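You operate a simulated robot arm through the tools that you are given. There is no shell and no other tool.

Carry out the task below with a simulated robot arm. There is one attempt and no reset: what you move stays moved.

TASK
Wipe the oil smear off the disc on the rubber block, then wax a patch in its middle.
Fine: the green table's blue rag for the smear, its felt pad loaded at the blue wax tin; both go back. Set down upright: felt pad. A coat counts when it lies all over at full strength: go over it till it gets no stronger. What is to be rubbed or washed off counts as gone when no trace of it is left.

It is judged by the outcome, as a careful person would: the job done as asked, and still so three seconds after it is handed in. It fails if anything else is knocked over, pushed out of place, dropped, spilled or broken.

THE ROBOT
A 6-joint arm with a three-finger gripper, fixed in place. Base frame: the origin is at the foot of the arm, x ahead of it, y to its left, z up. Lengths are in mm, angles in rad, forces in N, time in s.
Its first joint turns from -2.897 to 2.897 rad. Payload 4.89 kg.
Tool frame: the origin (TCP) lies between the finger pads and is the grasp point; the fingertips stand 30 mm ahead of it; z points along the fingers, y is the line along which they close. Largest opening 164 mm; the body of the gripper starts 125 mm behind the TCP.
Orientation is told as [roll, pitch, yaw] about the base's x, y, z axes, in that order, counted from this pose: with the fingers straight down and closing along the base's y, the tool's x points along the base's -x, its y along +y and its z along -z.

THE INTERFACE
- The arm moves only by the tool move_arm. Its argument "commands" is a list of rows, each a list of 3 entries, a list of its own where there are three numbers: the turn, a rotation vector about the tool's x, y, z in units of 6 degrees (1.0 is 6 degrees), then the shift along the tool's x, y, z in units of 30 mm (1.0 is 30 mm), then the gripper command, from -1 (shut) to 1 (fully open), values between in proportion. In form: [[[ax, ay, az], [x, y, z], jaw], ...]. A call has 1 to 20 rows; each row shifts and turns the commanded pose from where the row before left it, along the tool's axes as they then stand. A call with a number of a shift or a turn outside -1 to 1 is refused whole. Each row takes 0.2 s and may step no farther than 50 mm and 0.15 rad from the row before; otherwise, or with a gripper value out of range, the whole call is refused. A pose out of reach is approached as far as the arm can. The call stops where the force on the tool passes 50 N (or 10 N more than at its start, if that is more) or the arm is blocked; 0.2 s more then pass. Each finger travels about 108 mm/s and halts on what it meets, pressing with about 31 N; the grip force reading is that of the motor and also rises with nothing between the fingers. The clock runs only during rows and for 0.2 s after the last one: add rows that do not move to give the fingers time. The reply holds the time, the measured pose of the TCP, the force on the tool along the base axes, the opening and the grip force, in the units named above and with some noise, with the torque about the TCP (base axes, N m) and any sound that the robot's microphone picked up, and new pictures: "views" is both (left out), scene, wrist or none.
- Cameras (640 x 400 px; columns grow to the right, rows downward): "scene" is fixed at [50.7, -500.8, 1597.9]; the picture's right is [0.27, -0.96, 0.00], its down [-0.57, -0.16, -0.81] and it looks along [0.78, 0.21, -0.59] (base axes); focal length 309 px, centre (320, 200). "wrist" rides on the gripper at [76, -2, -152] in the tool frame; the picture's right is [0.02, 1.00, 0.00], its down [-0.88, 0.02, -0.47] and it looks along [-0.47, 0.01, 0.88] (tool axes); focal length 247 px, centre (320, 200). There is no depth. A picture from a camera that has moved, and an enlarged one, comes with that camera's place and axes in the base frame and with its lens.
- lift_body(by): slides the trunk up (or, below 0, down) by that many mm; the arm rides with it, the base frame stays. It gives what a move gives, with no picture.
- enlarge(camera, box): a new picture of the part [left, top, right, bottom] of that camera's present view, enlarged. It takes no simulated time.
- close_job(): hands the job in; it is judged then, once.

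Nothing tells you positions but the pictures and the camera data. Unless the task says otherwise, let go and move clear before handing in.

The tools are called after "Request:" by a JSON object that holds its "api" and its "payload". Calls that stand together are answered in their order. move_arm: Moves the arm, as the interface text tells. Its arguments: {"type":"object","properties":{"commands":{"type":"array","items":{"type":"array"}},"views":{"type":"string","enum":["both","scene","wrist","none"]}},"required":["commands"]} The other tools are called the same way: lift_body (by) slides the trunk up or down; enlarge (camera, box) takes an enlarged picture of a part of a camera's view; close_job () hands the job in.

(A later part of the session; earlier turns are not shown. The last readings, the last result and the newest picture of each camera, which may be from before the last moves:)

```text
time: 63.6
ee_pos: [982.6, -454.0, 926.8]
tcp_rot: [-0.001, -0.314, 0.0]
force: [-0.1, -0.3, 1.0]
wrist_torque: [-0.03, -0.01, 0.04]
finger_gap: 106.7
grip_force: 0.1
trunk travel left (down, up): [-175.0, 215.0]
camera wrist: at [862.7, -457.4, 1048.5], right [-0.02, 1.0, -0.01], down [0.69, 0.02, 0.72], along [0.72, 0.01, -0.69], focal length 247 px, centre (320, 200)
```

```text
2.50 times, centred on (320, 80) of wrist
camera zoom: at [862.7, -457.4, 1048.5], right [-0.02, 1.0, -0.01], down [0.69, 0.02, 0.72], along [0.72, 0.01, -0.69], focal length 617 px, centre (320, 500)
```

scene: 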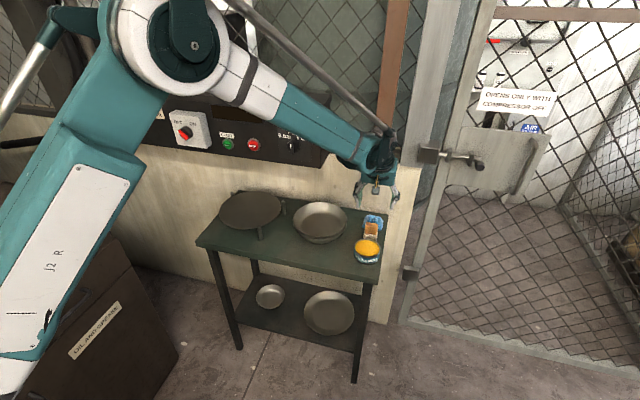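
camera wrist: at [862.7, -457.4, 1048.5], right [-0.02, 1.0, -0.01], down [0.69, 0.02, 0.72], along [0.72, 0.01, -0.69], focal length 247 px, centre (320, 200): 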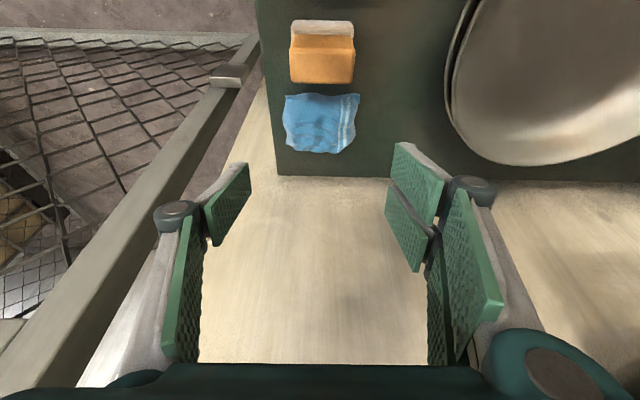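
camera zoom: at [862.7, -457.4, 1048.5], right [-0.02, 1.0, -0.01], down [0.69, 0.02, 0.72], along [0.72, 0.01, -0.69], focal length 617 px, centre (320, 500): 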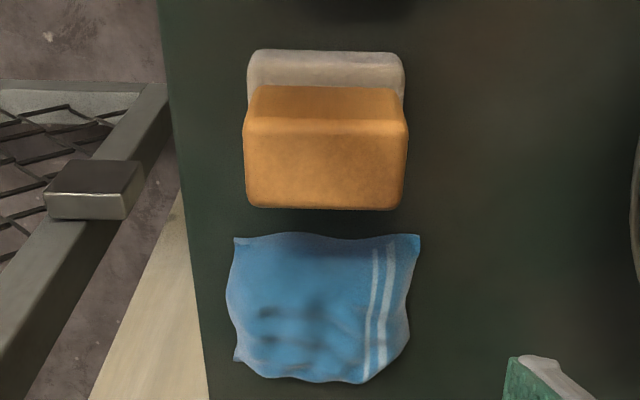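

The rag is back where it was. Before waxing, I'll take one unobstructed look at the disc from above to make sure no trace is left.

Request:
{"api": "move_arm", "payload": {"commands": [[[0, 0, 0], [0.303, 0.946, -0.368], 0.3], [[0, 0, 0], [0.303, 0.946, -0.368], 0.3], [[0, 0, 0], [0.303, 0.946, -0.368], 0.3], [[0, 0, 0], [0.303, 0.946, -0.368], 0.3], [[0, 0, 0], [0.303, 0.946, -0.368], 0.3], [[0, 0, 0], [0.303, 0.946, -0.368], 0.3], [[0, 0, 0], [0.303, 0.946, -0.368], 0.3], [[0, 0, 0], [0.303, 0.946, -0.368], 0.3], [[0, 0, 0], [0.303, 0.946, -0.368], 0.3], [[0, 0, 0], [0.303, 0.946, -0.368], 0.3], [[0, 0, 0], [0.303, 0.946, -0.368], 0.3], [[0, 0, 0], [0.303, 0.946, -0.368], 0.3], [[0, 0, 0], [0.303, 0.946, -0.368], 0.3], [[0, 0, 0], [0.303, 0.946, -0.368], 0.3], [[0, 0, 0], [0.303, 0.946, -0.368], 0.3], [[0, 0, 0], [0.303, 0.946, -0.368], 0.3], [[0, 0, 0], [0, 0, 0], 0.3]]}}

Request:
{"api": "enlarge", "payload": {"camera": "wrist", "box": [220, 20, 440, 200]}}

Request:
{"api": "enlarge", "payload": {"camera": "scene", "box": [215, 185, 290, 240]}}

```text
time: 67.2
ee_pos: [791.3, -1.5, 1048.4]
tcp_rot: [-0.001, -0.314, 0.001]
force: [0.3, -0.1, -0.3]
wrist_torque: [-0.01, 0.0, 0.02]
finger_gap: 106.6
grip_force: 0.1
trunk travel left (down, up): [-175.0, 215.0]
camera wrist: at [670.1, -3.4, 1169.5], right [-0.02, 1.0, -0.01], down [0.69, 0.02, 0.72], along [0.72, 0.01, -0.69], focal length 247 px, centre (320, 200)
```

scene: 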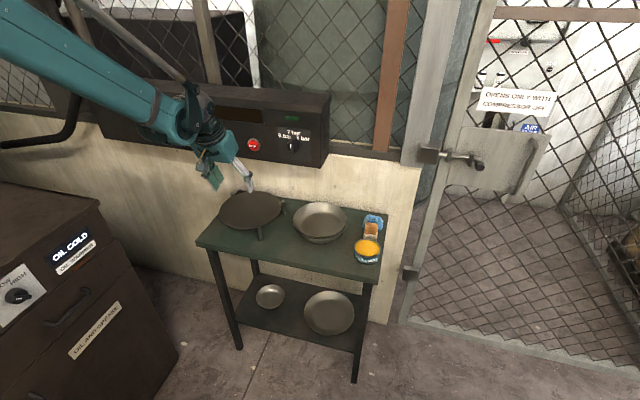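
wrist: 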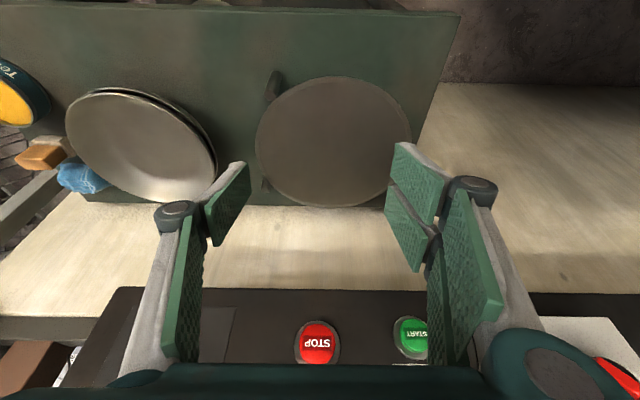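

```text
2.22 times, centred on (330, 110) of wrist
camera zoom: at [670.1, -3.4, 1169.5], right [-0.02, 1.0, -0.01], down [0.69, 0.02, 0.72], along [0.72, 0.01, -0.69], focal length 549 px, centre (298, 400)
```

zoom: 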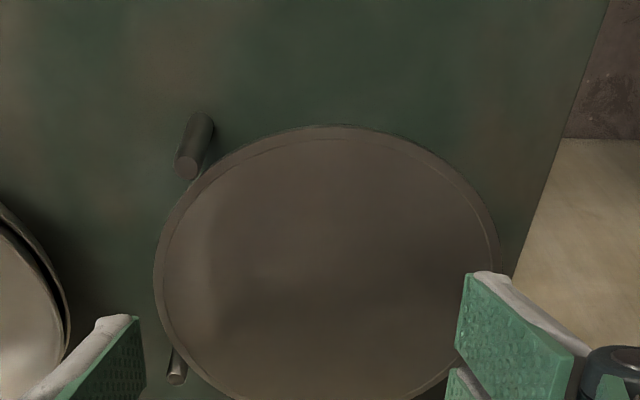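

```text
7.27 times, centred on (252, 212) of scene
camera zoom: at [50.7, -500.8, 1597.9], right [0.27, -0.96, 0.0], down [-0.57, -0.16, -0.81], along [0.78, 0.21, -0.59], focal length 2248 px, centre (811, 109)
```

zoom: 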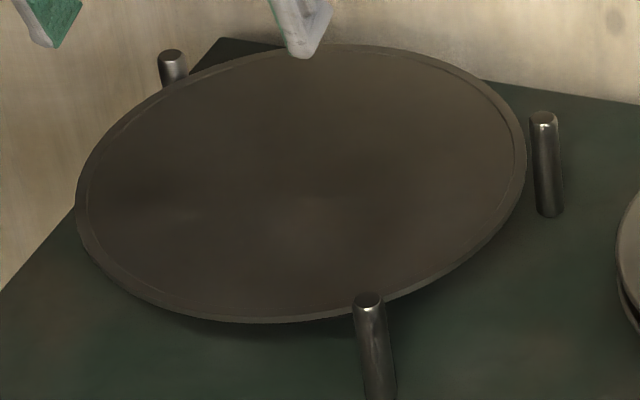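

The disc is clean. Its centre is near [899, 20], radius about 118. Refined pad estimate: felt z 800–822, handle x 911–934, y -478 to -434, top z=860. I'll go above the pad now.

Request:
{"api": "move_arm", "payload": {"commands": [[[0, 0, 0], [-0.185, -0.9475, 0.275], 0.2], [[0, 0, 0], [-0.185, -0.9475, 0.275], 0.2], [[0, 0, 0], [-0.185, -0.9475, 0.275], 0.2], [[0, 0, 0], [-0.185, -0.9475, 0.275], 0.2], [[0, 0, 0], [-0.185, -0.9475, 0.275], 0.2], [[0, 0, 0], [-0.185, -0.9475, 0.275], 0.2], [[0, 0, 0], [-0.185, -0.9475, 0.275], 0.2], [[0, 0, 0], [-0.185, -0.9475, 0.275], 0.2], [[0, 0, 0], [-0.185, -0.9475, 0.275], 0.2], [[0, 0, 0], [-0.185, -0.9475, 0.275], 0.2], [[0, 0, 0], [-0.185, -0.9475, 0.275], 0.2], [[0, 0, 0], [-0.185, -0.9475, 0.275], 0.2], [[0, 0, 0], [-0.185, -0.9475, 0.275], 0.2], [[0, 0, 0], [-0.185, -0.9475, 0.275], 0.2], [[0, 0, 0], [-0.185, -0.9475, 0.275], 0.2], [[0, 0, 0], [-0.185, -0.9475, 0.275], 0.2], [[0, 0, 0], [0, 0, 0], 0.2]]}}

Request:
{"api": "enlarge", "payload": {"camera": "wrist", "box": [200, 20, 440, 220]}}

```text
time: 70.8
ee_pos: [916.2, -455.4, 950.8]
tcp_rot: [0.0, -0.315, 0.0]
force: [0.0, -0.3, -0.3]
wrist_torque: [-0.03, 0.02, 0.0]
finger_gap: 98.2
grip_force: 0.0
trunk travel left (down, up): [-175.0, 215.0]
camera wrist: at [795.6, -458.6, 1072.4], right [-0.02, 1.0, -0.01], down [0.69, 0.02, 0.72], along [0.72, 0.01, -0.69], focal length 247 px, centre (320, 200)
```

scene: 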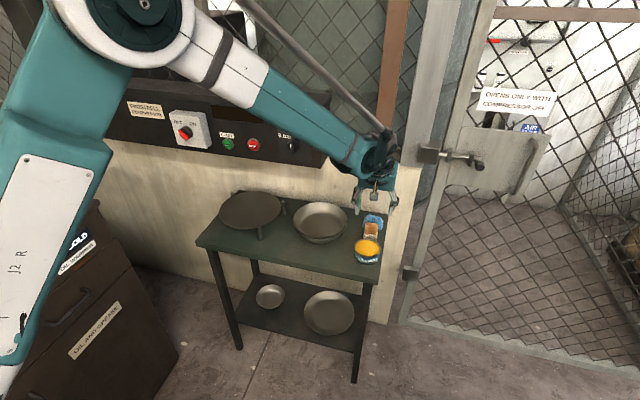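
wrist: 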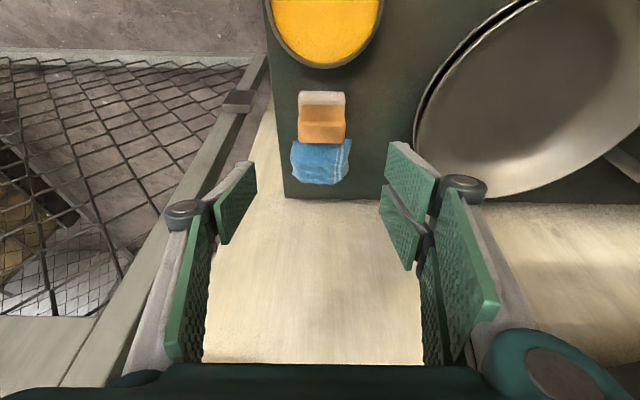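

```text
2.00 times, centred on (320, 120) of wrist
camera zoom: at [795.6, -458.6, 1072.4], right [-0.02, 1.0, -0.01], down [0.69, 0.02, 0.72], along [0.72, 0.01, -0.69], focal length 494 px, centre (320, 360)
```

zoom: 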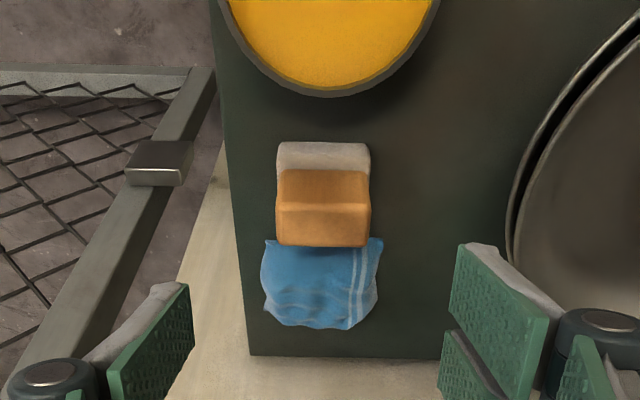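

Request:
{"api": "move_arm", "payload": {"commands": [[[0, 0, 0], [0.224, -0.008, 0.689], 0.2], [[0, 0, 0], [0.224, -0.008, 0.689], 0.2], [[0, 0, 0], [0.224, -0.008, 0.689], 0.2], [[0, 0, 0], [0, 0, 0], 0.0]], "views": "wrist"}}

Request:
{"api": "enlarge", "payload": {"camera": "wrist", "box": [200, 20, 440, 220]}}

```text
time: 71.8
ee_pos: [916.3, -454.3, 886.6]
tcp_rot: [-0.001, -0.314, 0.001]
force: [0.2, -0.5, -0.4]
wrist_torque: [0.02, 0.04, 0.0]
finger_gap: 81.8
grip_force: 0.1
trunk travel left (down, up): [-175.0, 215.0]
camera wrist: at [794.8, -458.1, 1006.8], right [-0.02, 1.0, -0.01], down [0.69, 0.02, 0.72], along [0.72, 0.01, -0.69], focal length 247 px, centre (320, 200)
```

wrist: 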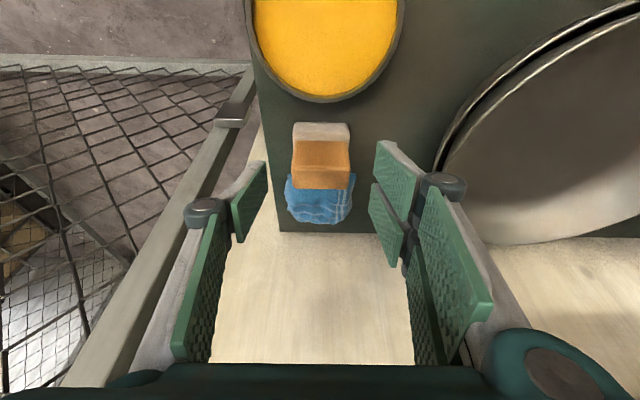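

```text
2.00 times, centred on (320, 120) of wrist
camera zoom: at [794.8, -458.1, 1006.8], right [-0.02, 1.0, -0.01], down [0.69, 0.02, 0.72], along [0.72, 0.01, -0.69], focal length 494 px, centre (320, 360)
```

zoom: 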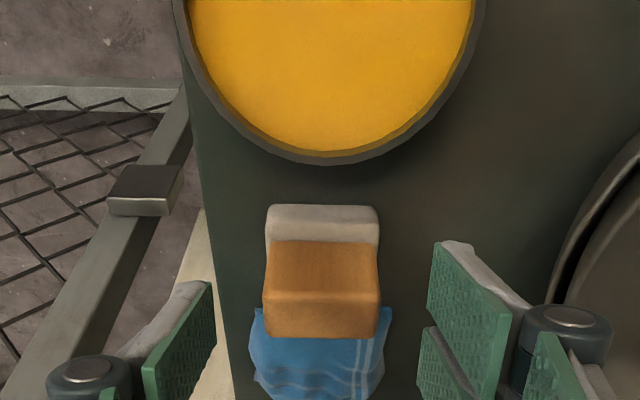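

Aligned. Last 22 mm down, then close on the handle.

Request:
{"api": "move_arm", "payload": {"commands": [[[0, 0, 0], [0.116, -0.02, 0.357], 0.0], [[0, 0, 0], [0.116, -0.02, 0.357], 0.0], [[0, 0, 0], [0, 0, 0], 0.0]], "views": "wrist"}}

Request:
{"api": "enlarge", "payload": {"camera": "wrist", "box": [200, 60, 440, 240]}}

```text
time: 72.6
ee_pos: [914.6, -456.6, 863.5]
tcp_rot: [0.001, -0.316, -0.001]
force: [-0.8, 0.1, -0.2]
wrist_torque: [0.0, -0.02, 0.03]
finger_gap: 82.0
grip_force: 0.0
trunk travel left (down, up): [-175.0, 215.0]
camera wrist: at [794.4, -459.2, 984.5], right [-0.02, 1.0, -0.01], down [0.69, 0.02, 0.72], along [0.72, 0.01, -0.69], focal length 247 px, centre (320, 200)
```

wrist: 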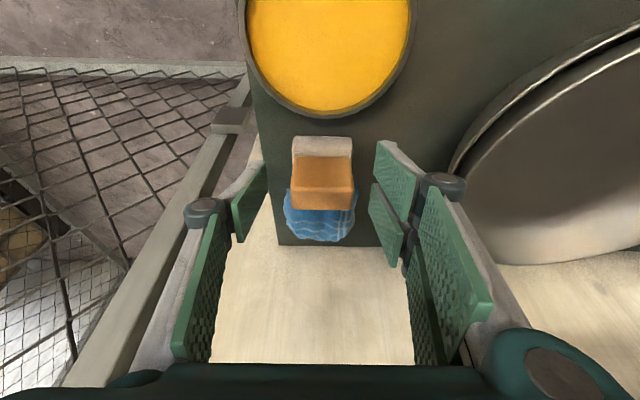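

```text
2.22 times, centred on (320, 150) of wrist
camera zoom: at [794.4, -459.2, 984.5], right [-0.02, 1.0, -0.01], down [0.69, 0.02, 0.72], along [0.72, 0.01, -0.69], focal length 549 px, centre (320, 311)
```

zoom: 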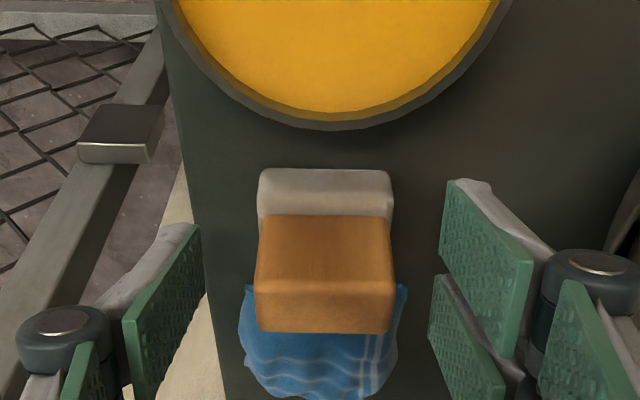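

Request:
{"api": "move_arm", "payload": {"commands": [[[0, 0, 0], [0, 0, 0], -0.2], [[0, 0, 0], [0, 0, 0], -0.35], [[0, 0, 0], [0, 0, 0], -0.5], [[0, 0, 0], [0, 0, 0], -0.6], [[0, 0, 0], [0, 0, 0], -0.6]], "views": "wrist"}}

Request:
{"api": "enlarge", "payload": {"camera": "wrist", "box": [200, 60, 440, 240]}}

```text
time: 73.8
ee_pos: [914.8, -456.7, 864.1]
tcp_rot: [0.0, -0.314, 0.001]
force: [-0.2, -0.8, -0.3]
wrist_torque: [-0.05, 0.0, -0.01]
finger_gap: 45.3
grip_force: 31.1
trunk travel left (down, up): [-175.0, 215.0]
camera wrist: at [794.3, -459.2, 984.7], right [-0.02, 1.0, -0.01], down [0.69, 0.02, 0.72], along [0.72, 0.01, -0.69], focal length 247 px, centre (320, 200)
```

wrist: 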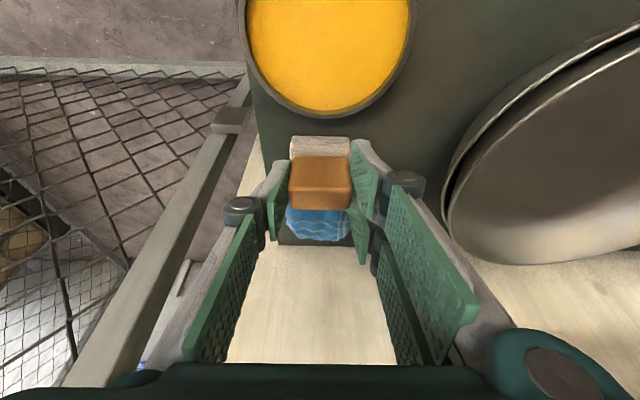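

```text
2.22 times, centred on (320, 150) of wrist
camera zoom: at [794.3, -459.2, 984.7], right [-0.02, 1.0, -0.01], down [0.69, 0.02, 0.72], along [0.72, 0.01, -0.69], focal length 549 px, centre (320, 311)
```

zoom: 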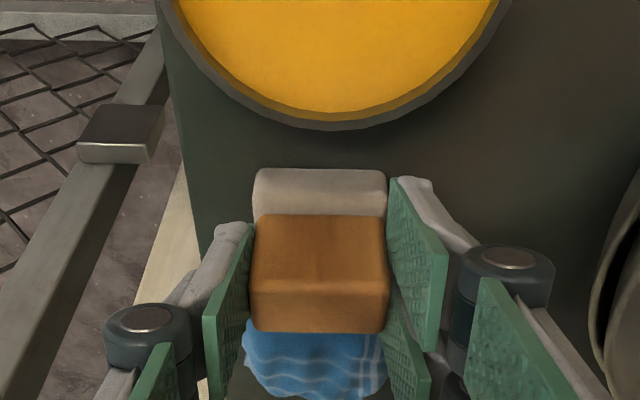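

The handle is gripped (45 mm, 31 N). I'll lift it 65 mm and check.

Request:
{"api": "move_arm", "payload": {"commands": [[[0, 0, 0], [-0.052, 0, -0.158], -0.7], [[0, 0, 0], [-0.103, 0, -0.317], -0.7], [[0, 0, 0], [-0.154, 0, -0.476], -0.7], [[0, 0, 0], [-0.206, 0, -0.634], -0.7], [[0, 0, 0], [-0.154, 0, -0.476], -0.7], [[0, 0, 0], [0, 0, 0], -0.7]]}}

Request:
{"api": "enlarge", "payload": {"camera": "scene", "box": [330, 150, 420, 270]}}

Request:
{"api": "enlarge", "payload": {"camera": "wrist", "box": [200, 20, 440, 240]}}

```text
time: 75.2
ee_pos: [914.8, -457.1, 928.9]
tcp_rot: [0.001, -0.314, -0.002]
force: [0.2, -0.6, -0.7]
wrist_torque: [-0.03, -0.02, -0.01]
finger_gap: 45.2
grip_force: 31.0
trunk travel left (down, up): [-175.0, 215.0]
camera wrist: at [793.7, -459.7, 1050.7], right [-0.02, 1.0, -0.01], down [0.69, 0.02, 0.72], along [0.72, 0.01, -0.69], focal length 247 px, centre (320, 200)
```

scene: 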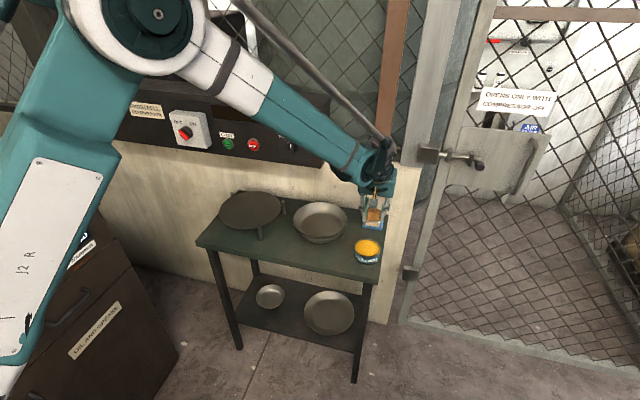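
wrist: 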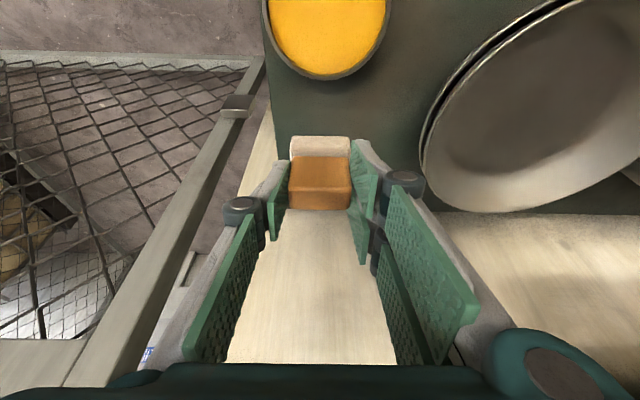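

```text
3.33 times, centred on (375, 210) of scene
camera zoom: at [50.7, -500.8, 1597.9], right [0.27, -0.96, 0.0], down [-0.57, -0.16, -0.81], along [0.78, 0.21, -0.59], focal length 1030 px, centre (137, 167)
```

zoom: 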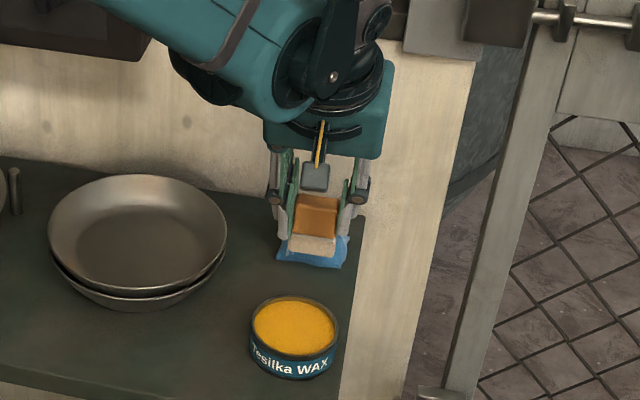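

```text
1.82 times, centred on (320, 130) of wrist
camera zoom: at [793.7, -459.7, 1050.7], right [-0.02, 1.0, -0.01], down [0.69, 0.02, 0.72], along [0.72, 0.01, -0.69], focal length 449 px, centre (320, 327)
```

zoom: 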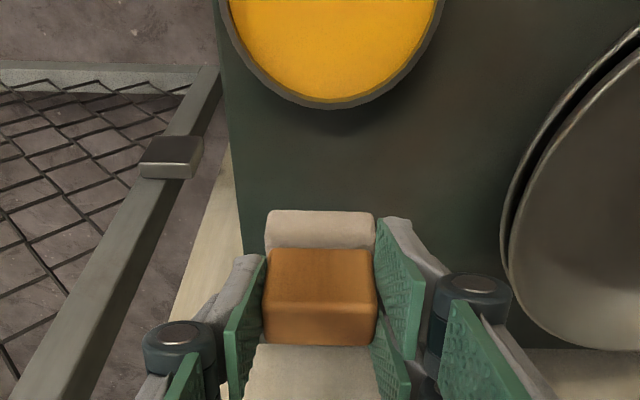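

The pad is held firmly. I'll move it over the tin centre (about [828, -455]).

Request:
{"api": "move_arm", "payload": {"commands": [[[0, 0, 0], [0.753, 0.025, -0.245], -0.7], [[0, 0, 0], [0.753, 0.025, -0.245], -0.7], [[0, 0, 0], [0.753, 0.025, -0.245], -0.7], [[0, 0, 0], [0.753, 0.025, -0.245], -0.7], [[0, 0, 0], [0, 0, 0], -0.7]]}}

Request:
{"api": "enlarge", "payload": {"camera": "scene", "box": [335, 190, 405, 275]}}

Request:
{"api": "enlarge", "payload": {"camera": "wrist", "box": [200, 20, 440, 240]}}

```text
time: 76.4
ee_pos: [818.8, -453.4, 928.9]
tcp_rot: [0.0, -0.313, 0.003]
force: [-0.4, -0.1, -0.3]
wrist_torque: [-0.03, -0.02, -0.02]
finger_gap: 45.4
grip_force: 31.1
trunk travel left (down, up): [-175.0, 215.0]
camera wrist: at [697.7, -456.0, 1050.3], right [-0.02, 1.0, -0.01], down [0.69, 0.02, 0.72], along [0.72, 0.01, -0.69], focal length 247 px, centre (320, 200)
```

scene: 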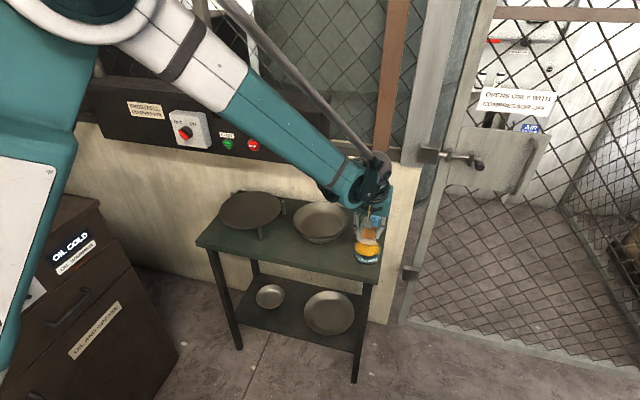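
wrist: 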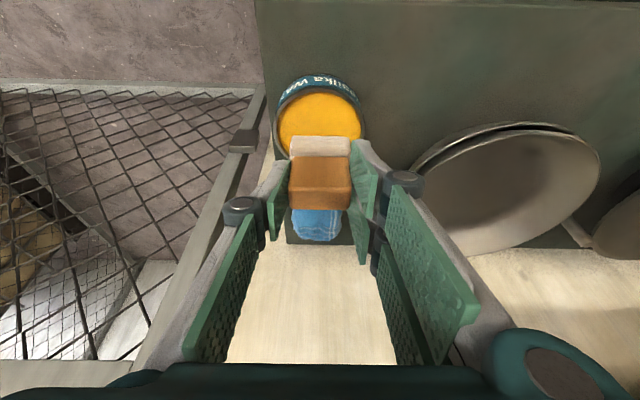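

```text
4.71 times, centred on (370, 232) of scene
camera zoom: at [50.7, -500.8, 1597.9], right [0.27, -0.96, 0.0], down [-0.57, -0.16, -0.81], along [0.78, 0.21, -0.59], focal length 1455 px, centre (85, 47)
```

zoom: 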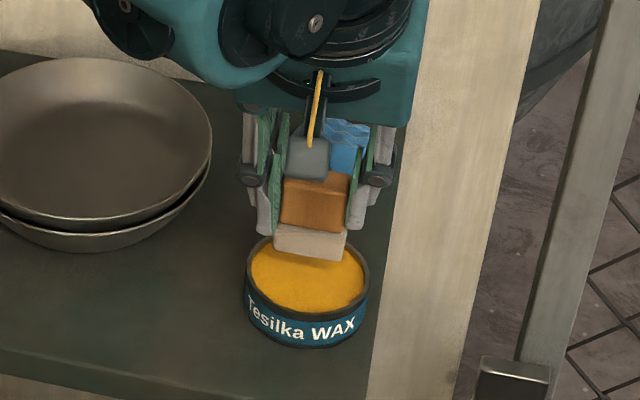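

```text
1.82 times, centred on (320, 130) of wrist
camera zoom: at [697.7, -456.0, 1050.3], right [-0.02, 1.0, -0.01], down [0.69, 0.02, 0.72], along [0.72, 0.01, -0.69], focal length 449 px, centre (320, 327)
```

zoom: 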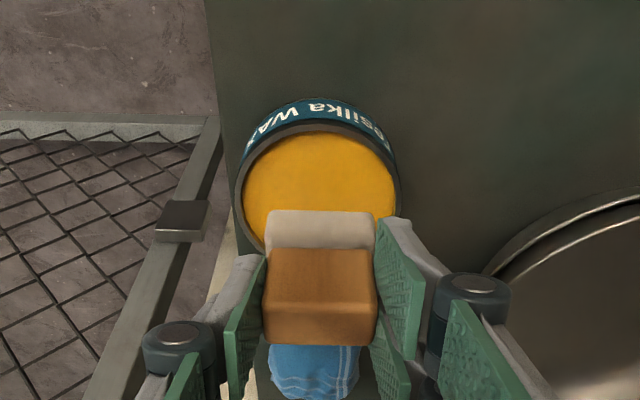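

Request:
{"api": "move_arm", "payload": {"commands": [[[0, 0, 0], [0.124, -0.025, 0.38], -0.7], [[0, 0, 0], [0.124, -0.025, 0.38], -0.7], [[0, 0, 0], [0, 0, 0], -0.7]], "views": "wrist"}}

Request:
{"api": "enlarge", "payload": {"camera": "scene", "box": [335, 190, 405, 275]}}

Request:
{"api": "enlarge", "payload": {"camera": "wrist", "box": [200, 20, 440, 240]}}

```text
time: 77.2
ee_pos: [819.6, -454.8, 905.2]
tcp_rot: [-0.001, -0.313, 0.0]
force: [-0.9, 0.8, -0.9]
wrist_torque: [-0.01, 0.04, -0.02]
finger_gap: 45.4
grip_force: 31.0
trunk travel left (down, up): [-175.0, 215.0]
camera wrist: at [698.6, -457.6, 1025.7], right [-0.02, 1.0, -0.01], down [0.69, 0.02, 0.72], along [0.72, 0.01, -0.69], focal length 247 px, centre (320, 200)
```

wrist: 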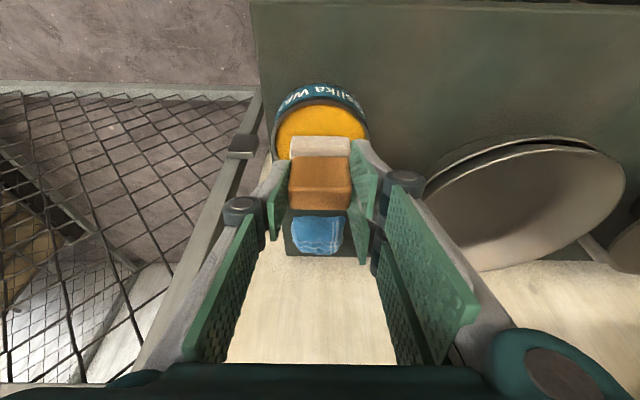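

```text
4.71 times, centred on (370, 232) of scene
camera zoom: at [50.7, -500.8, 1597.9], right [0.27, -0.96, 0.0], down [-0.57, -0.16, -0.81], along [0.78, 0.21, -0.59], focal length 1455 px, centre (85, 47)
```

zoom: 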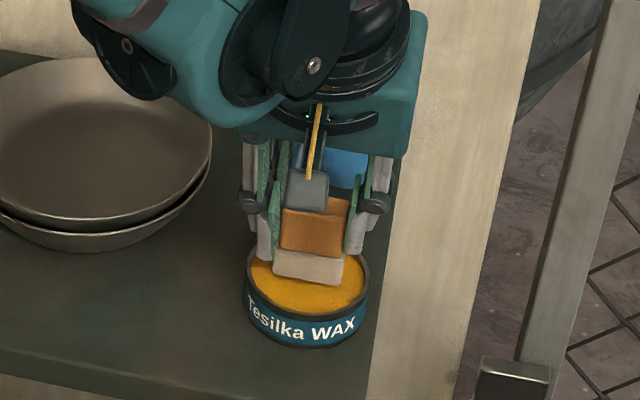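

```text
1.82 times, centred on (320, 130) of wrist
camera zoom: at [698.6, -457.6, 1025.7], right [-0.02, 1.0, -0.01], down [0.69, 0.02, 0.72], along [0.72, 0.01, -0.69], focal length 449 px, centre (320, 327)
```

zoom: 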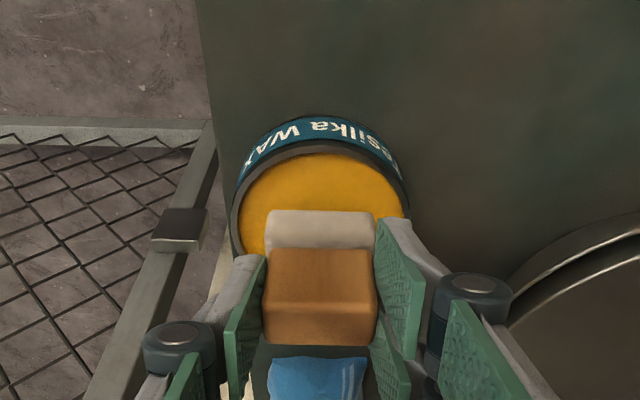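

Centred in the tin. I'll lower in small steps until the felt meets the wax.

Request:
{"api": "move_arm", "payload": {"commands": [[[0, 0, 0], [0.0412, 0, 0.1268], -0.7], [[0, 0, 0], [0.0309, 0, 0.0951], -0.7], [[0, 0, 0], [0, 0, 0], -0.7]], "views": "none"}}

Request:
{"api": "move_arm", "payload": {"commands": [[[0, 0, 0], [0.0206, 0, 0.0634], -0.7], [[0, 0, 0], [0, 0, 0], -0.7]], "views": "none"}}

Request:
{"api": "move_arm", "payload": {"commands": [[[0, 0, 0], [0.0155, 0, 0.0476], -0.7], [[0, 0, 0], [0, 0, 0], -0.7]], "views": "none"}}

```text
time: 78.0
ee_pos: [820.7, -455.2, 899.4]
tcp_rot: [-0.001, -0.315, 0.0]
force: [3.5, -1.3, 27.8]
wrist_torque: [-0.08, -0.4, -0.03]
finger_gap: 45.4
grip_force: 31.4
trunk travel left (down, up): [-175.0, 215.0]
```

```text
time: 78.6
ee_pos: [819.4, -456.1, 897.1]
tcp_rot: [0.0, -0.314, 0.0]
force: [1.1, -1.6, 27.8]
wrist_torque: [-0.06, -0.33, -0.03]
finger_gap: 45.2
grip_force: 31.0
trunk travel left (down, up): [-175.0, 215.0]
```

```text
time: 79.2
ee_pos: [818.3, -454.7, 895.2]
tcp_rot: [0.0, -0.318, -0.002]
force: [1.2, -0.2, 27.2]
wrist_torque: [-0.06, -0.26, -0.01]
finger_gap: 45.3
grip_force: 30.5
trunk travel left (down, up): [-175.0, 215.0]
```

The felt is on the wax (27 N, pressure centred), and the pad slid slightly up in the grip. I'll ease off and look.

Request:
{"api": "move_arm", "payload": {"commands": [[[0, 0, 0], [-0.0155, 0, -0.0476], -0.7], [[0, 0, 0], [0, 0, 0], -0.7]], "views": "wrist"}}

Request:
{"api": "enlarge", "payload": {"camera": "scene", "box": [335, 190, 405, 275]}}

Request:
{"api": "enlarge", "payload": {"camera": "wrist", "box": [200, 20, 440, 240]}}

```text
time: 79.8
ee_pos: [819.7, -455.8, 895.9]
tcp_rot: [0.001, -0.314, 0.0]
force: [-0.3, 0.5, 2.1]
wrist_torque: [0.07, 0.02, 0.01]
finger_gap: 45.1
grip_force: 30.5
trunk travel left (down, up): [-175.0, 215.0]
camera wrist: at [698.9, -457.7, 1016.2], right [-0.02, 1.0, -0.01], down [0.69, 0.02, 0.72], along [0.72, 0.01, -0.69], focal length 247 px, centre (320, 200)
```

wrist: 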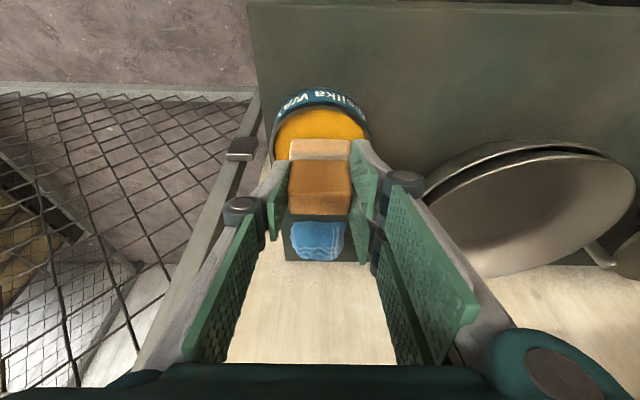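

```text
4.71 times, centred on (370, 232) of scene
camera zoom: at [50.7, -500.8, 1597.9], right [0.27, -0.96, 0.0], down [-0.57, -0.16, -0.81], along [0.78, 0.21, -0.59], focal length 1455 px, centre (85, 47)
```

zoom: 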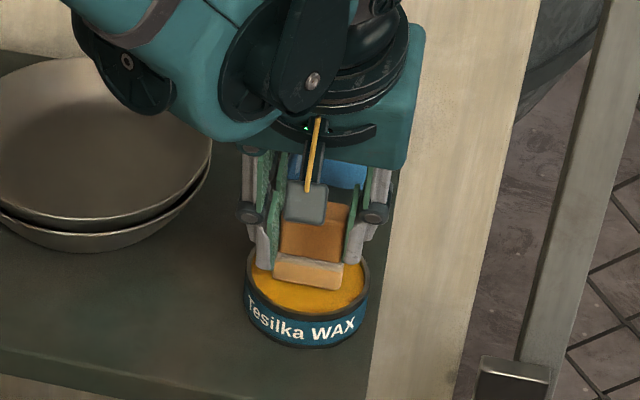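

```text
1.82 times, centred on (320, 130) of wrist
camera zoom: at [698.9, -457.7, 1016.2], right [-0.02, 1.0, -0.01], down [0.69, 0.02, 0.72], along [0.72, 0.01, -0.69], focal length 449 px, centre (320, 327)
```

zoom: 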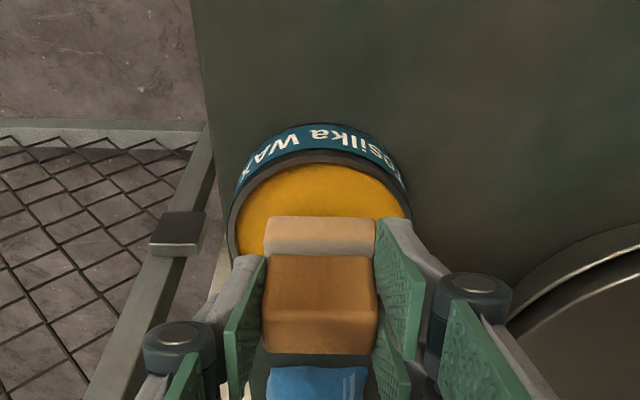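

The felt has turned a wax tint, so it is loaded. I'll lift straight out of the tin and carry the pad over to the disc centre.

Request:
{"api": "move_arm", "payload": {"commands": [[[0, 0, 0], [-0.206, 0, -0.634], -0.7], [[0, 0, 0], [-0.206, 0, -0.634], -0.7], [[0, 0, 0], [-0.206, 0, -0.634], -0.7], [[0, 0, 0], [-0.128, 0.935, 0.0623], -0.7], [[0, 0, 0], [-0.128, 0.935, 0.0623], -0.7], [[0, 0, 0], [-0.128, 0.935, 0.0623], -0.7], [[0, 0, 0], [-0.128, 0.935, 0.0623], -0.7], [[0, 0, 0], [-0.128, 0.935, 0.0623], -0.7], [[0, 0, 0], [-0.128, 0.935, 0.0623], -0.7], [[0, 0, 0], [-0.128, 0.935, 0.0623], -0.7], [[0, 0, 0], [-0.128, 0.935, 0.0623], -0.7], [[0, 0, 0], [-0.128, 0.935, 0.0623], -0.7], [[0, 0, 0], [-0.128, 0.935, 0.0623], -0.7], [[0, 0, 0], [-0.128, 0.935, 0.0623], -0.7], [[0, 0, 0], [-0.128, 0.935, 0.0623], -0.7], [[0, 0, 0], [-0.128, 0.935, 0.0623], -0.7], [[0, 0, 0], [-0.128, 0.935, 0.0623], -0.7], [[0, 0, 0], [-0.128, 0.935, 0.0623], -0.7], [[0, 0, 0], [-0.128, 0.935, 0.0623], -0.7], [[0, 0, 0], [-0.128, 0.935, 0.0623], -0.7]]}}

Request:
{"api": "enlarge", "payload": {"camera": "scene", "box": [190, 130, 310, 250]}}

Request:
{"api": "enlarge", "payload": {"camera": "scene", "box": [335, 200, 405, 275]}}

Request:
{"api": "enlarge", "payload": {"camera": "wrist", "box": [160, 0, 480, 240]}}

```text
time: 84.0
ee_pos: [891.7, 21.5, 944.7]
tcp_rot: [0.0, -0.315, -0.002]
force: [-1.0, -0.8, -0.8]
wrist_torque: [0.2, 0.0, 0.07]
finger_gap: 45.3
grip_force: 31.0
trunk travel left (down, up): [-175.0, 215.0]
camera wrist: at [771.3, 18.7, 1066.2], right [-0.02, 1.0, -0.01], down [0.69, 0.02, 0.72], along [0.72, 0.01, -0.69], focal length 247 px, centre (320, 200)
```

scene: 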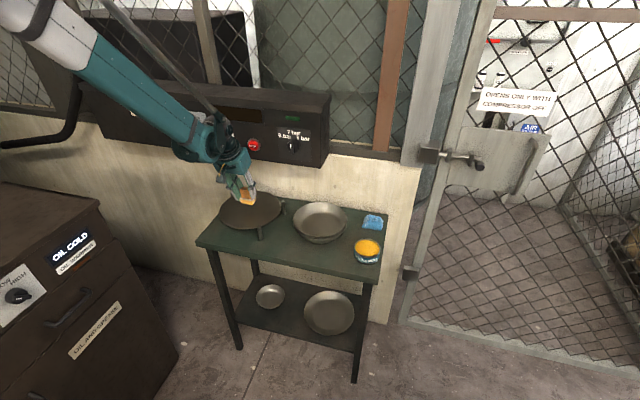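
wrist: 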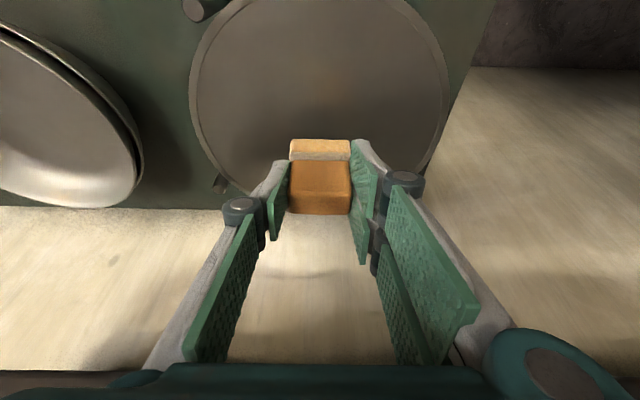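

```text
3.33 times, centred on (250, 190) of scene
camera zoom: at [50.7, -500.8, 1597.9], right [0.27, -0.96, 0.0], down [-0.57, -0.16, -0.81], along [0.78, 0.21, -0.59], focal length 1030 px, centre (553, 233)
```

zoom: 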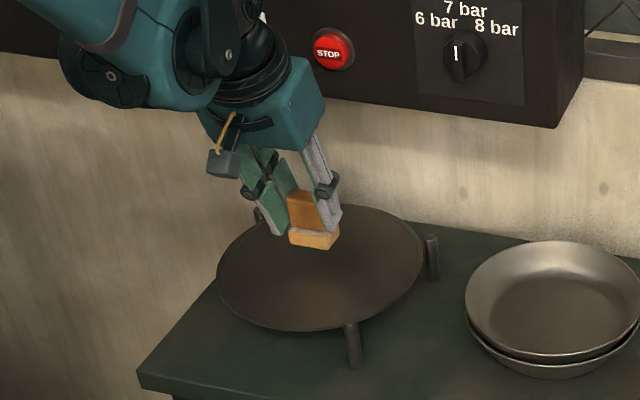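

```text
5.33 times, centred on (370, 238) of scene
camera zoom: at [50.7, -500.8, 1597.9], right [0.27, -0.96, 0.0], down [-0.57, -0.16, -0.81], along [0.78, 0.21, -0.59], focal length 1648 px, centre (53, 0)
```

zoom: 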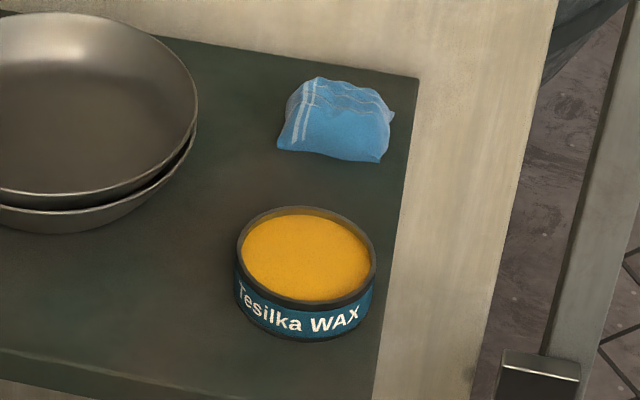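

```text
1.67 times, centred on (320, 120) of wrist
camera zoom: at [771.3, 18.7, 1066.2], right [-0.02, 1.0, -0.01], down [0.69, 0.02, 0.72], along [0.72, 0.01, -0.69], focal length 412 px, centre (320, 333)
```

zoom: 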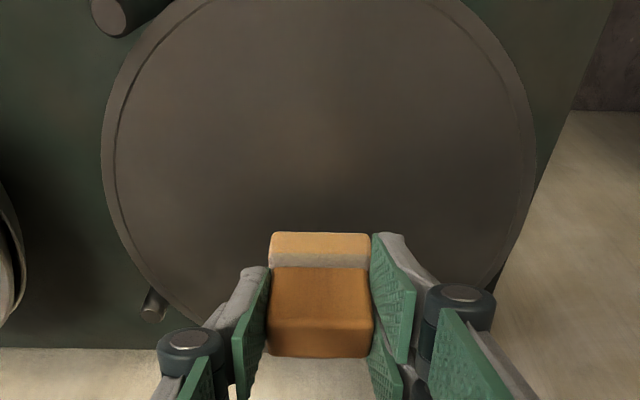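

The pad is above the disc centre with its felt loaded. I'll lower it 26 mm, then feel for the surface in small steps.

Request:
{"api": "move_arm", "payload": {"commands": [[[0, 0, 0], [0.103, 0, 0.317], -0.7], [[0, 0, 0], [0.103, 0, 0.317], -0.7], [[0, 0, 0], [0.062, 0, 0.19], -0.7], [[0, 0, 0], [0, 0, 0], -0.7]], "views": "none"}}

```text
time: 85.0
ee_pos: [892.3, 22.0, 918.5]
tcp_rot: [-0.001, -0.315, 0.001]
force: [0.4, 0.2, 0.0]
wrist_torque: [0.0, -0.02, 0.01]
finger_gap: 45.3
grip_force: 30.8
trunk travel left (down, up): [-175.0, 215.0]
```

Request:
{"api": "move_arm", "payload": {"commands": [[[0, 0, 0], [0.0206, 0, 0.0634], -0.7], [[0, 0, 0], [0, 0, 0], -0.7]], "views": "none"}}

```text
time: 85.6
ee_pos: [892.1, 22.5, 917.0]
tcp_rot: [-0.001, -0.315, 0.0]
force: [-0.3, 0.0, -0.2]
wrist_torque: [0.0, -0.01, 0.05]
finger_gap: 45.2
grip_force: 31.6
trunk travel left (down, up): [-175.0, 215.0]
```

Request:
{"api": "move_arm", "payload": {"commands": [[[0, 0, 0], [0.0206, 0, 0.0634], -0.7], [[0, 0, 0], [0, 0, 0], -0.7]], "views": "none"}}

```text
time: 86.2
ee_pos: [892.3, 23.0, 915.2]
tcp_rot: [0.0, -0.314, -0.002]
force: [-0.1, 0.9, -0.4]
wrist_torque: [-0.01, 0.01, -0.02]
finger_gap: 45.3
grip_force: 30.7
trunk travel left (down, up): [-175.0, 215.0]
```

Request:
{"api": "move_arm", "payload": {"commands": [[[0, 0, 0], [0.0155, 0, 0.0476], -0.7], [[0, 0, 0], [0, 0, 0], -0.7]], "views": "none"}}

```text
time: 86.8
ee_pos: [892.9, 21.5, 912.4]
tcp_rot: [0.001, -0.315, 0.001]
force: [0.4, 0.0, -1.2]
wrist_torque: [0.0, 0.01, -0.01]
finger_gap: 45.1
grip_force: 30.7
trunk travel left (down, up): [-175.0, 215.0]
```

Request:
{"api": "move_arm", "payload": {"commands": [[[0, 0, 0], [0.0103, 0, 0.0317], -0.7], [[0, 0, 0], [0, 0, 0], -0.7]], "views": "none"}}

```text
time: 87.4
ee_pos: [892.0, 21.9, 911.6]
tcp_rot: [0.0, -0.314, -0.001]
force: [0.1, -0.5, 0.9]
wrist_torque: [0.01, 0.03, 0.03]
finger_gap: 45.2
grip_force: 31.1
trunk travel left (down, up): [-175.0, 215.0]
```

Request:
{"api": "move_arm", "payload": {"commands": [[[0, 0, 0], [0.0103, 0, 0.0317], -0.7], [[0, 0, 0], [0, 0, 0], -0.7]], "views": "none"}}

```text
time: 88.0
ee_pos: [891.8, 21.7, 911.5]
tcp_rot: [-0.001, -0.315, -0.001]
force: [3.9, -1.1, 13.6]
wrist_torque: [-0.1, -0.31, -0.01]
finger_gap: 45.2
grip_force: 30.8
trunk travel left (down, up): [-175.0, 215.0]
```

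Light contact at 13.6 N. I'll make a first short rub along y and look at what it leaves.

Request:
{"api": "move_arm", "payload": {"commands": [[[0, 0, 0], [0, -0.4, 0], -0.7], [[0, 0, 0], [0, -0.4, 0], -0.7], [[0, 0, 0], [0, 0.4, 0], -0.7], [[0, 0, 0], [0, 0.4, 0], -0.7], [[0, 0, 0], [0, 0.4, 0], -0.7], [[0, 0, 0], [0, 0.4, 0], -0.7], [[0, 0, 0], [0, -0.4, 0], -0.7], [[0, 0, 0], [0, -0.4, 0], -0.7], [[0, 0, 0], [0, 0, 0], -0.7]], "views": "wrist"}}

Request:
{"api": "enlarge", "payload": {"camera": "scene", "box": [205, 165, 295, 245]}}

Request:
{"api": "enlarge", "payload": {"camera": "wrist", "box": [200, 40, 440, 240]}}

```text
time: 90.0
ee_pos: [892.7, 21.6, 911.5]
tcp_rot: [0.0, -0.314, -0.001]
force: [-0.9, 1.7, 9.4]
wrist_torque: [0.13, -0.09, 0.01]
finger_gap: 45.1
grip_force: 30.7
trunk travel left (down, up): [-175.0, 215.0]
camera wrist: at [771.0, 19.2, 1033.0], right [-0.02, 1.0, -0.01], down [0.69, 0.02, 0.72], along [0.72, 0.01, -0.69], focal length 247 px, centre (320, 200)
```

wrist: 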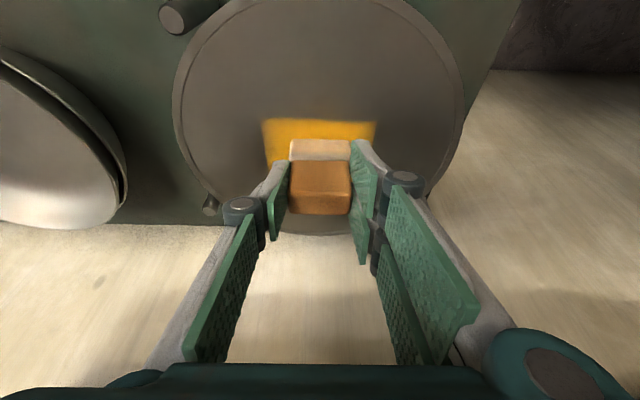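

```text
5.00 times, centred on (250, 205) of scene
camera zoom: at [50.7, -500.8, 1597.9], right [0.27, -0.96, 0.0], down [-0.57, -0.16, -0.81], along [0.78, 0.21, -0.59], focal length 1546 px, centre (670, 175)
```

zoom: 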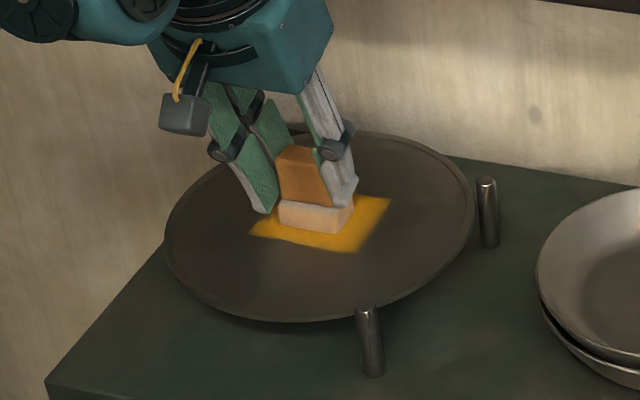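

```text
2.00 times, centred on (320, 140) of wrist
camera zoom: at [771.0, 19.2, 1033.0], right [-0.02, 1.0, -0.01], down [0.69, 0.02, 0.72], along [0.72, 0.01, -0.69], focal length 494 px, centre (320, 320)
```

zoom: 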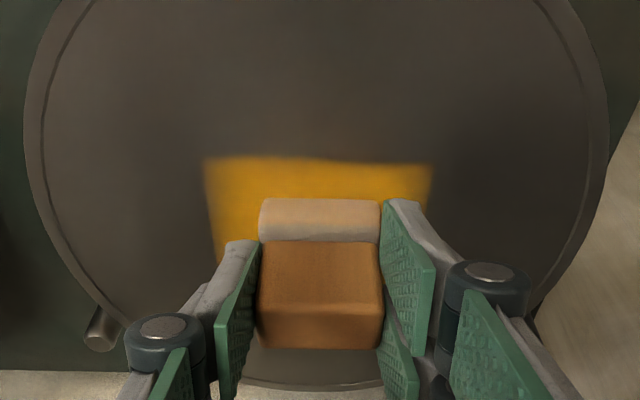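

The felt lays down a clear yellow coat. I'll now widen and strengthen the patch with overlapping strokes around the disc's middle.

Request:
{"api": "move_arm", "payload": {"commands": [[[0, 0, 0], [0.319, 0, -0.096], -0.7], [[0, 0, 0], [0.317, 0, -0.103], -0.7], [[0, 0, 0], [0, -0.333, 0], -0.7], [[0, 0, 0], [0, -0.333, 0], -0.7], [[0, 0, 0], [0, 0.333, 0], -0.7], [[0, 0, 0], [0, 0.333, 0], -0.7], [[0, 0, 0], [0, 0.333, 0], -0.7], [[0, 0, 0], [0, 0.333, 0], -0.7], [[0, 0, 0], [0, -0.333, 0], -0.7], [[0, 0, 0], [0, -0.333, 0], -0.7], [[0, 0, 0], [-0.317, 0, 0.103], -0.7], [[0, 0, 0], [-0.317, 0, 0.103], -0.7], [[0, 0, 0], [0, 0, 0], -0.7]], "views": "wrist"}}

Request:
{"api": "enlarge", "payload": {"camera": "wrist", "box": [200, 40, 440, 240]}}

Request:
{"api": "enlarge", "payload": {"camera": "scene", "box": [205, 165, 295, 245]}}

```text
time: 92.8
ee_pos: [891.5, 21.6, 911.3]
tcp_rot: [-0.001, -0.314, 0.0]
force: [-7.7, -2.8, 19.8]
wrist_torque: [-0.09, 0.27, 0.02]
finger_gap: 45.0
grip_force: 30.8
trunk travel left (down, up): [-175.0, 215.0]
camera wrist: at [770.0, 19.2, 1032.5], right [-0.02, 1.0, -0.01], down [0.69, 0.02, 0.72], along [0.72, 0.01, -0.69], focal length 247 px, centre (320, 200)
```

wrist: 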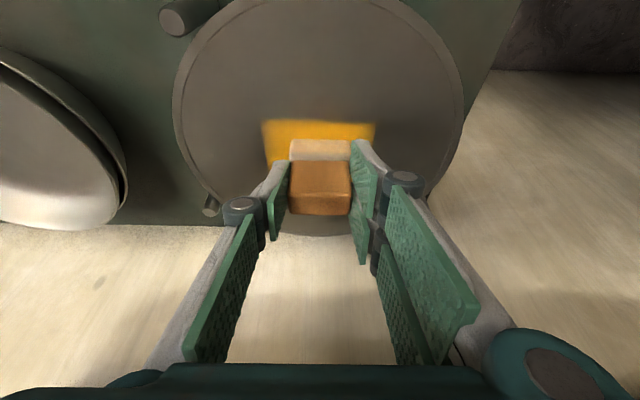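

```text
2.00 times, centred on (320, 140) of wrist
camera zoom: at [770.0, 19.2, 1032.5], right [-0.02, 1.0, -0.01], down [0.69, 0.02, 0.72], along [0.72, 0.01, -0.69], focal length 494 px, centre (320, 320)
```

zoom: 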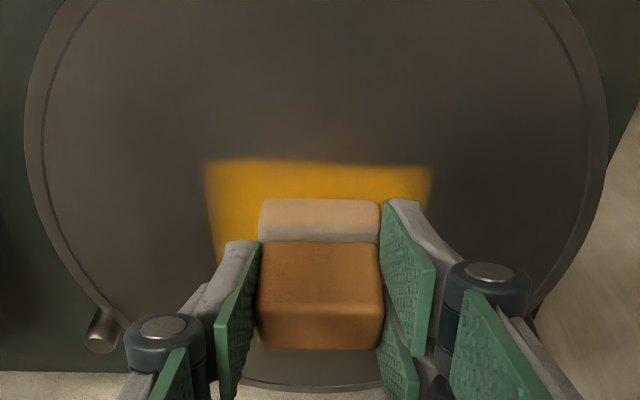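

```text
5.00 times, centred on (250, 205) of scene
camera zoom: at [50.7, -500.8, 1597.9], right [0.27, -0.96, 0.0], down [-0.57, -0.16, -0.81], along [0.78, 0.21, -0.59], focal length 1546 px, centre (670, 175)
```

zoom: 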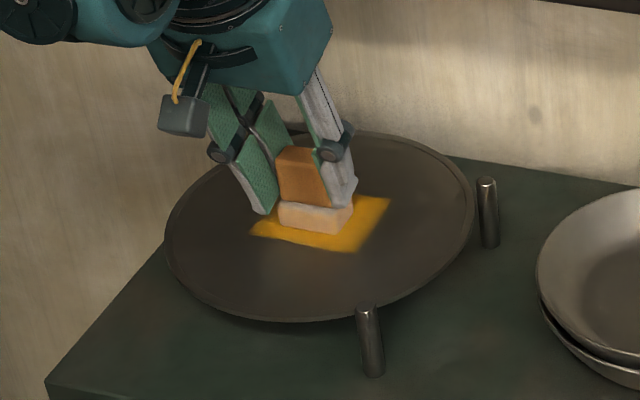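

The near edge of the coat stayed put when I rubbed beyond it, so the patch seems to be a fixed area of about 90 x 66 mm. I'll go over its far half and its ends as well.

Request:
{"api": "move_arm", "payload": {"commands": [[[0, 0, 0], [-0.321, 0, 0.09], -0.7], [[0, 0, 0], [-0.317, 0, 0.103], -0.7], [[0, 0, 0], [0, -0.333, 0], -0.7], [[0, 0, 0], [0, -0.333, 0], -0.7], [[0, 0, 0], [0, -0.333, 0], -0.7], [[0, 0, 0], [0, 0.333, 0], -0.7], [[0, 0, 0], [0, 0.333, 0], -0.7], [[0, 0, 0], [0, 0.333, 0], -0.7], [[0, 0, 0], [0, 0.333, 0], -0.7], [[0, 0, 0], [0, 0.333, 0], -0.7], [[0, 0, 0], [0, 0.333, 0], -0.7], [[0, 0, 0], [0.317, 0, -0.103], -0.7], [[0, 0, 0], [0.317, 0, -0.103], -0.7], [[0, 0, 0], [0, -0.333, 0], -0.7], [[0, 0, 0], [0, -0.333, 0], -0.7], [[0, 0, 0], [0, -0.333, 0], -0.7], [[0, 0, 0], [0, -0.333, 0], -0.7], [[0, 0, 0], [0, -0.333, 0], -0.7], [[0, 0, 0], [0, -0.333, 0], -0.7], [[0, 0, 0], [0, 0, 0], -0.7]], "views": "wrist"}}

Request:
{"api": "enlarge", "payload": {"camera": "wrist", "box": [200, 40, 440, 240]}}

Request:
{"api": "enlarge", "payload": {"camera": "scene", "box": [205, 165, 295, 245]}}

```text
time: 97.0
ee_pos: [890.9, -7.1, 911.7]
tcp_rot: [-0.001, -0.314, 0.0]
force: [-0.6, -0.6, 0.0]
wrist_torque: [0.01, 0.0, 0.02]
finger_gap: 45.2
grip_force: 31.2
trunk travel left (down, up): [-175.0, 215.0]
camera wrist: at [771.0, -10.1, 1032.7], right [-0.02, 1.0, -0.01], down [0.69, 0.02, 0.72], along [0.72, 0.01, -0.69], focal length 247 px, centre (320, 200)
```

wrist: 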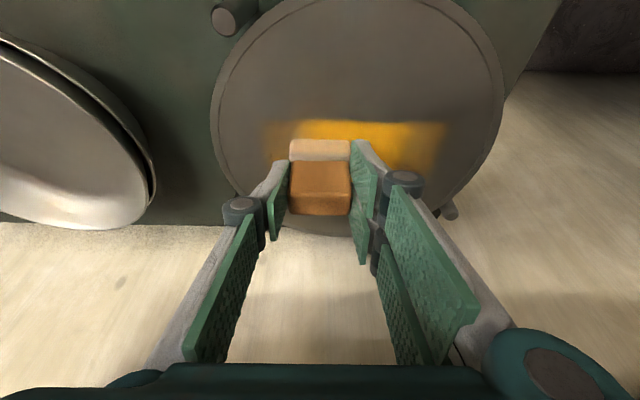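

```text
2.00 times, centred on (320, 140) of wrist
camera zoom: at [771.0, -10.1, 1032.7], right [-0.02, 1.0, -0.01], down [0.69, 0.02, 0.72], along [0.72, 0.01, -0.69], focal length 494 px, centre (320, 320)
```

zoom: 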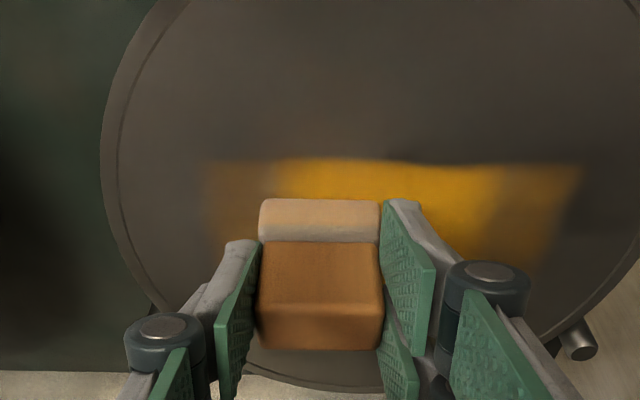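

```text
5.00 times, centred on (250, 205) of scene
camera zoom: at [50.7, -500.8, 1597.9], right [0.27, -0.96, 0.0], down [-0.57, -0.16, -0.81], along [0.78, 0.21, -0.59], focal length 1546 px, centre (670, 175)
```

zoom: 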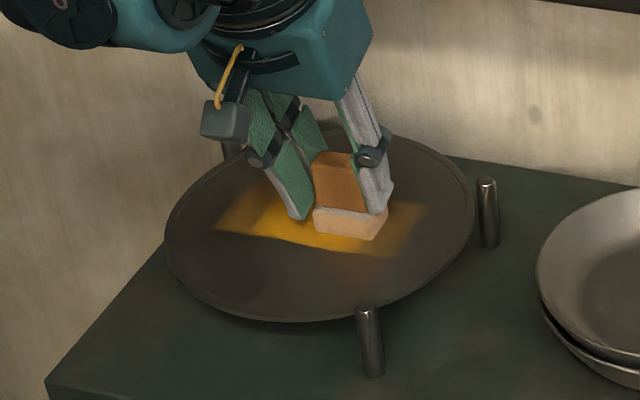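

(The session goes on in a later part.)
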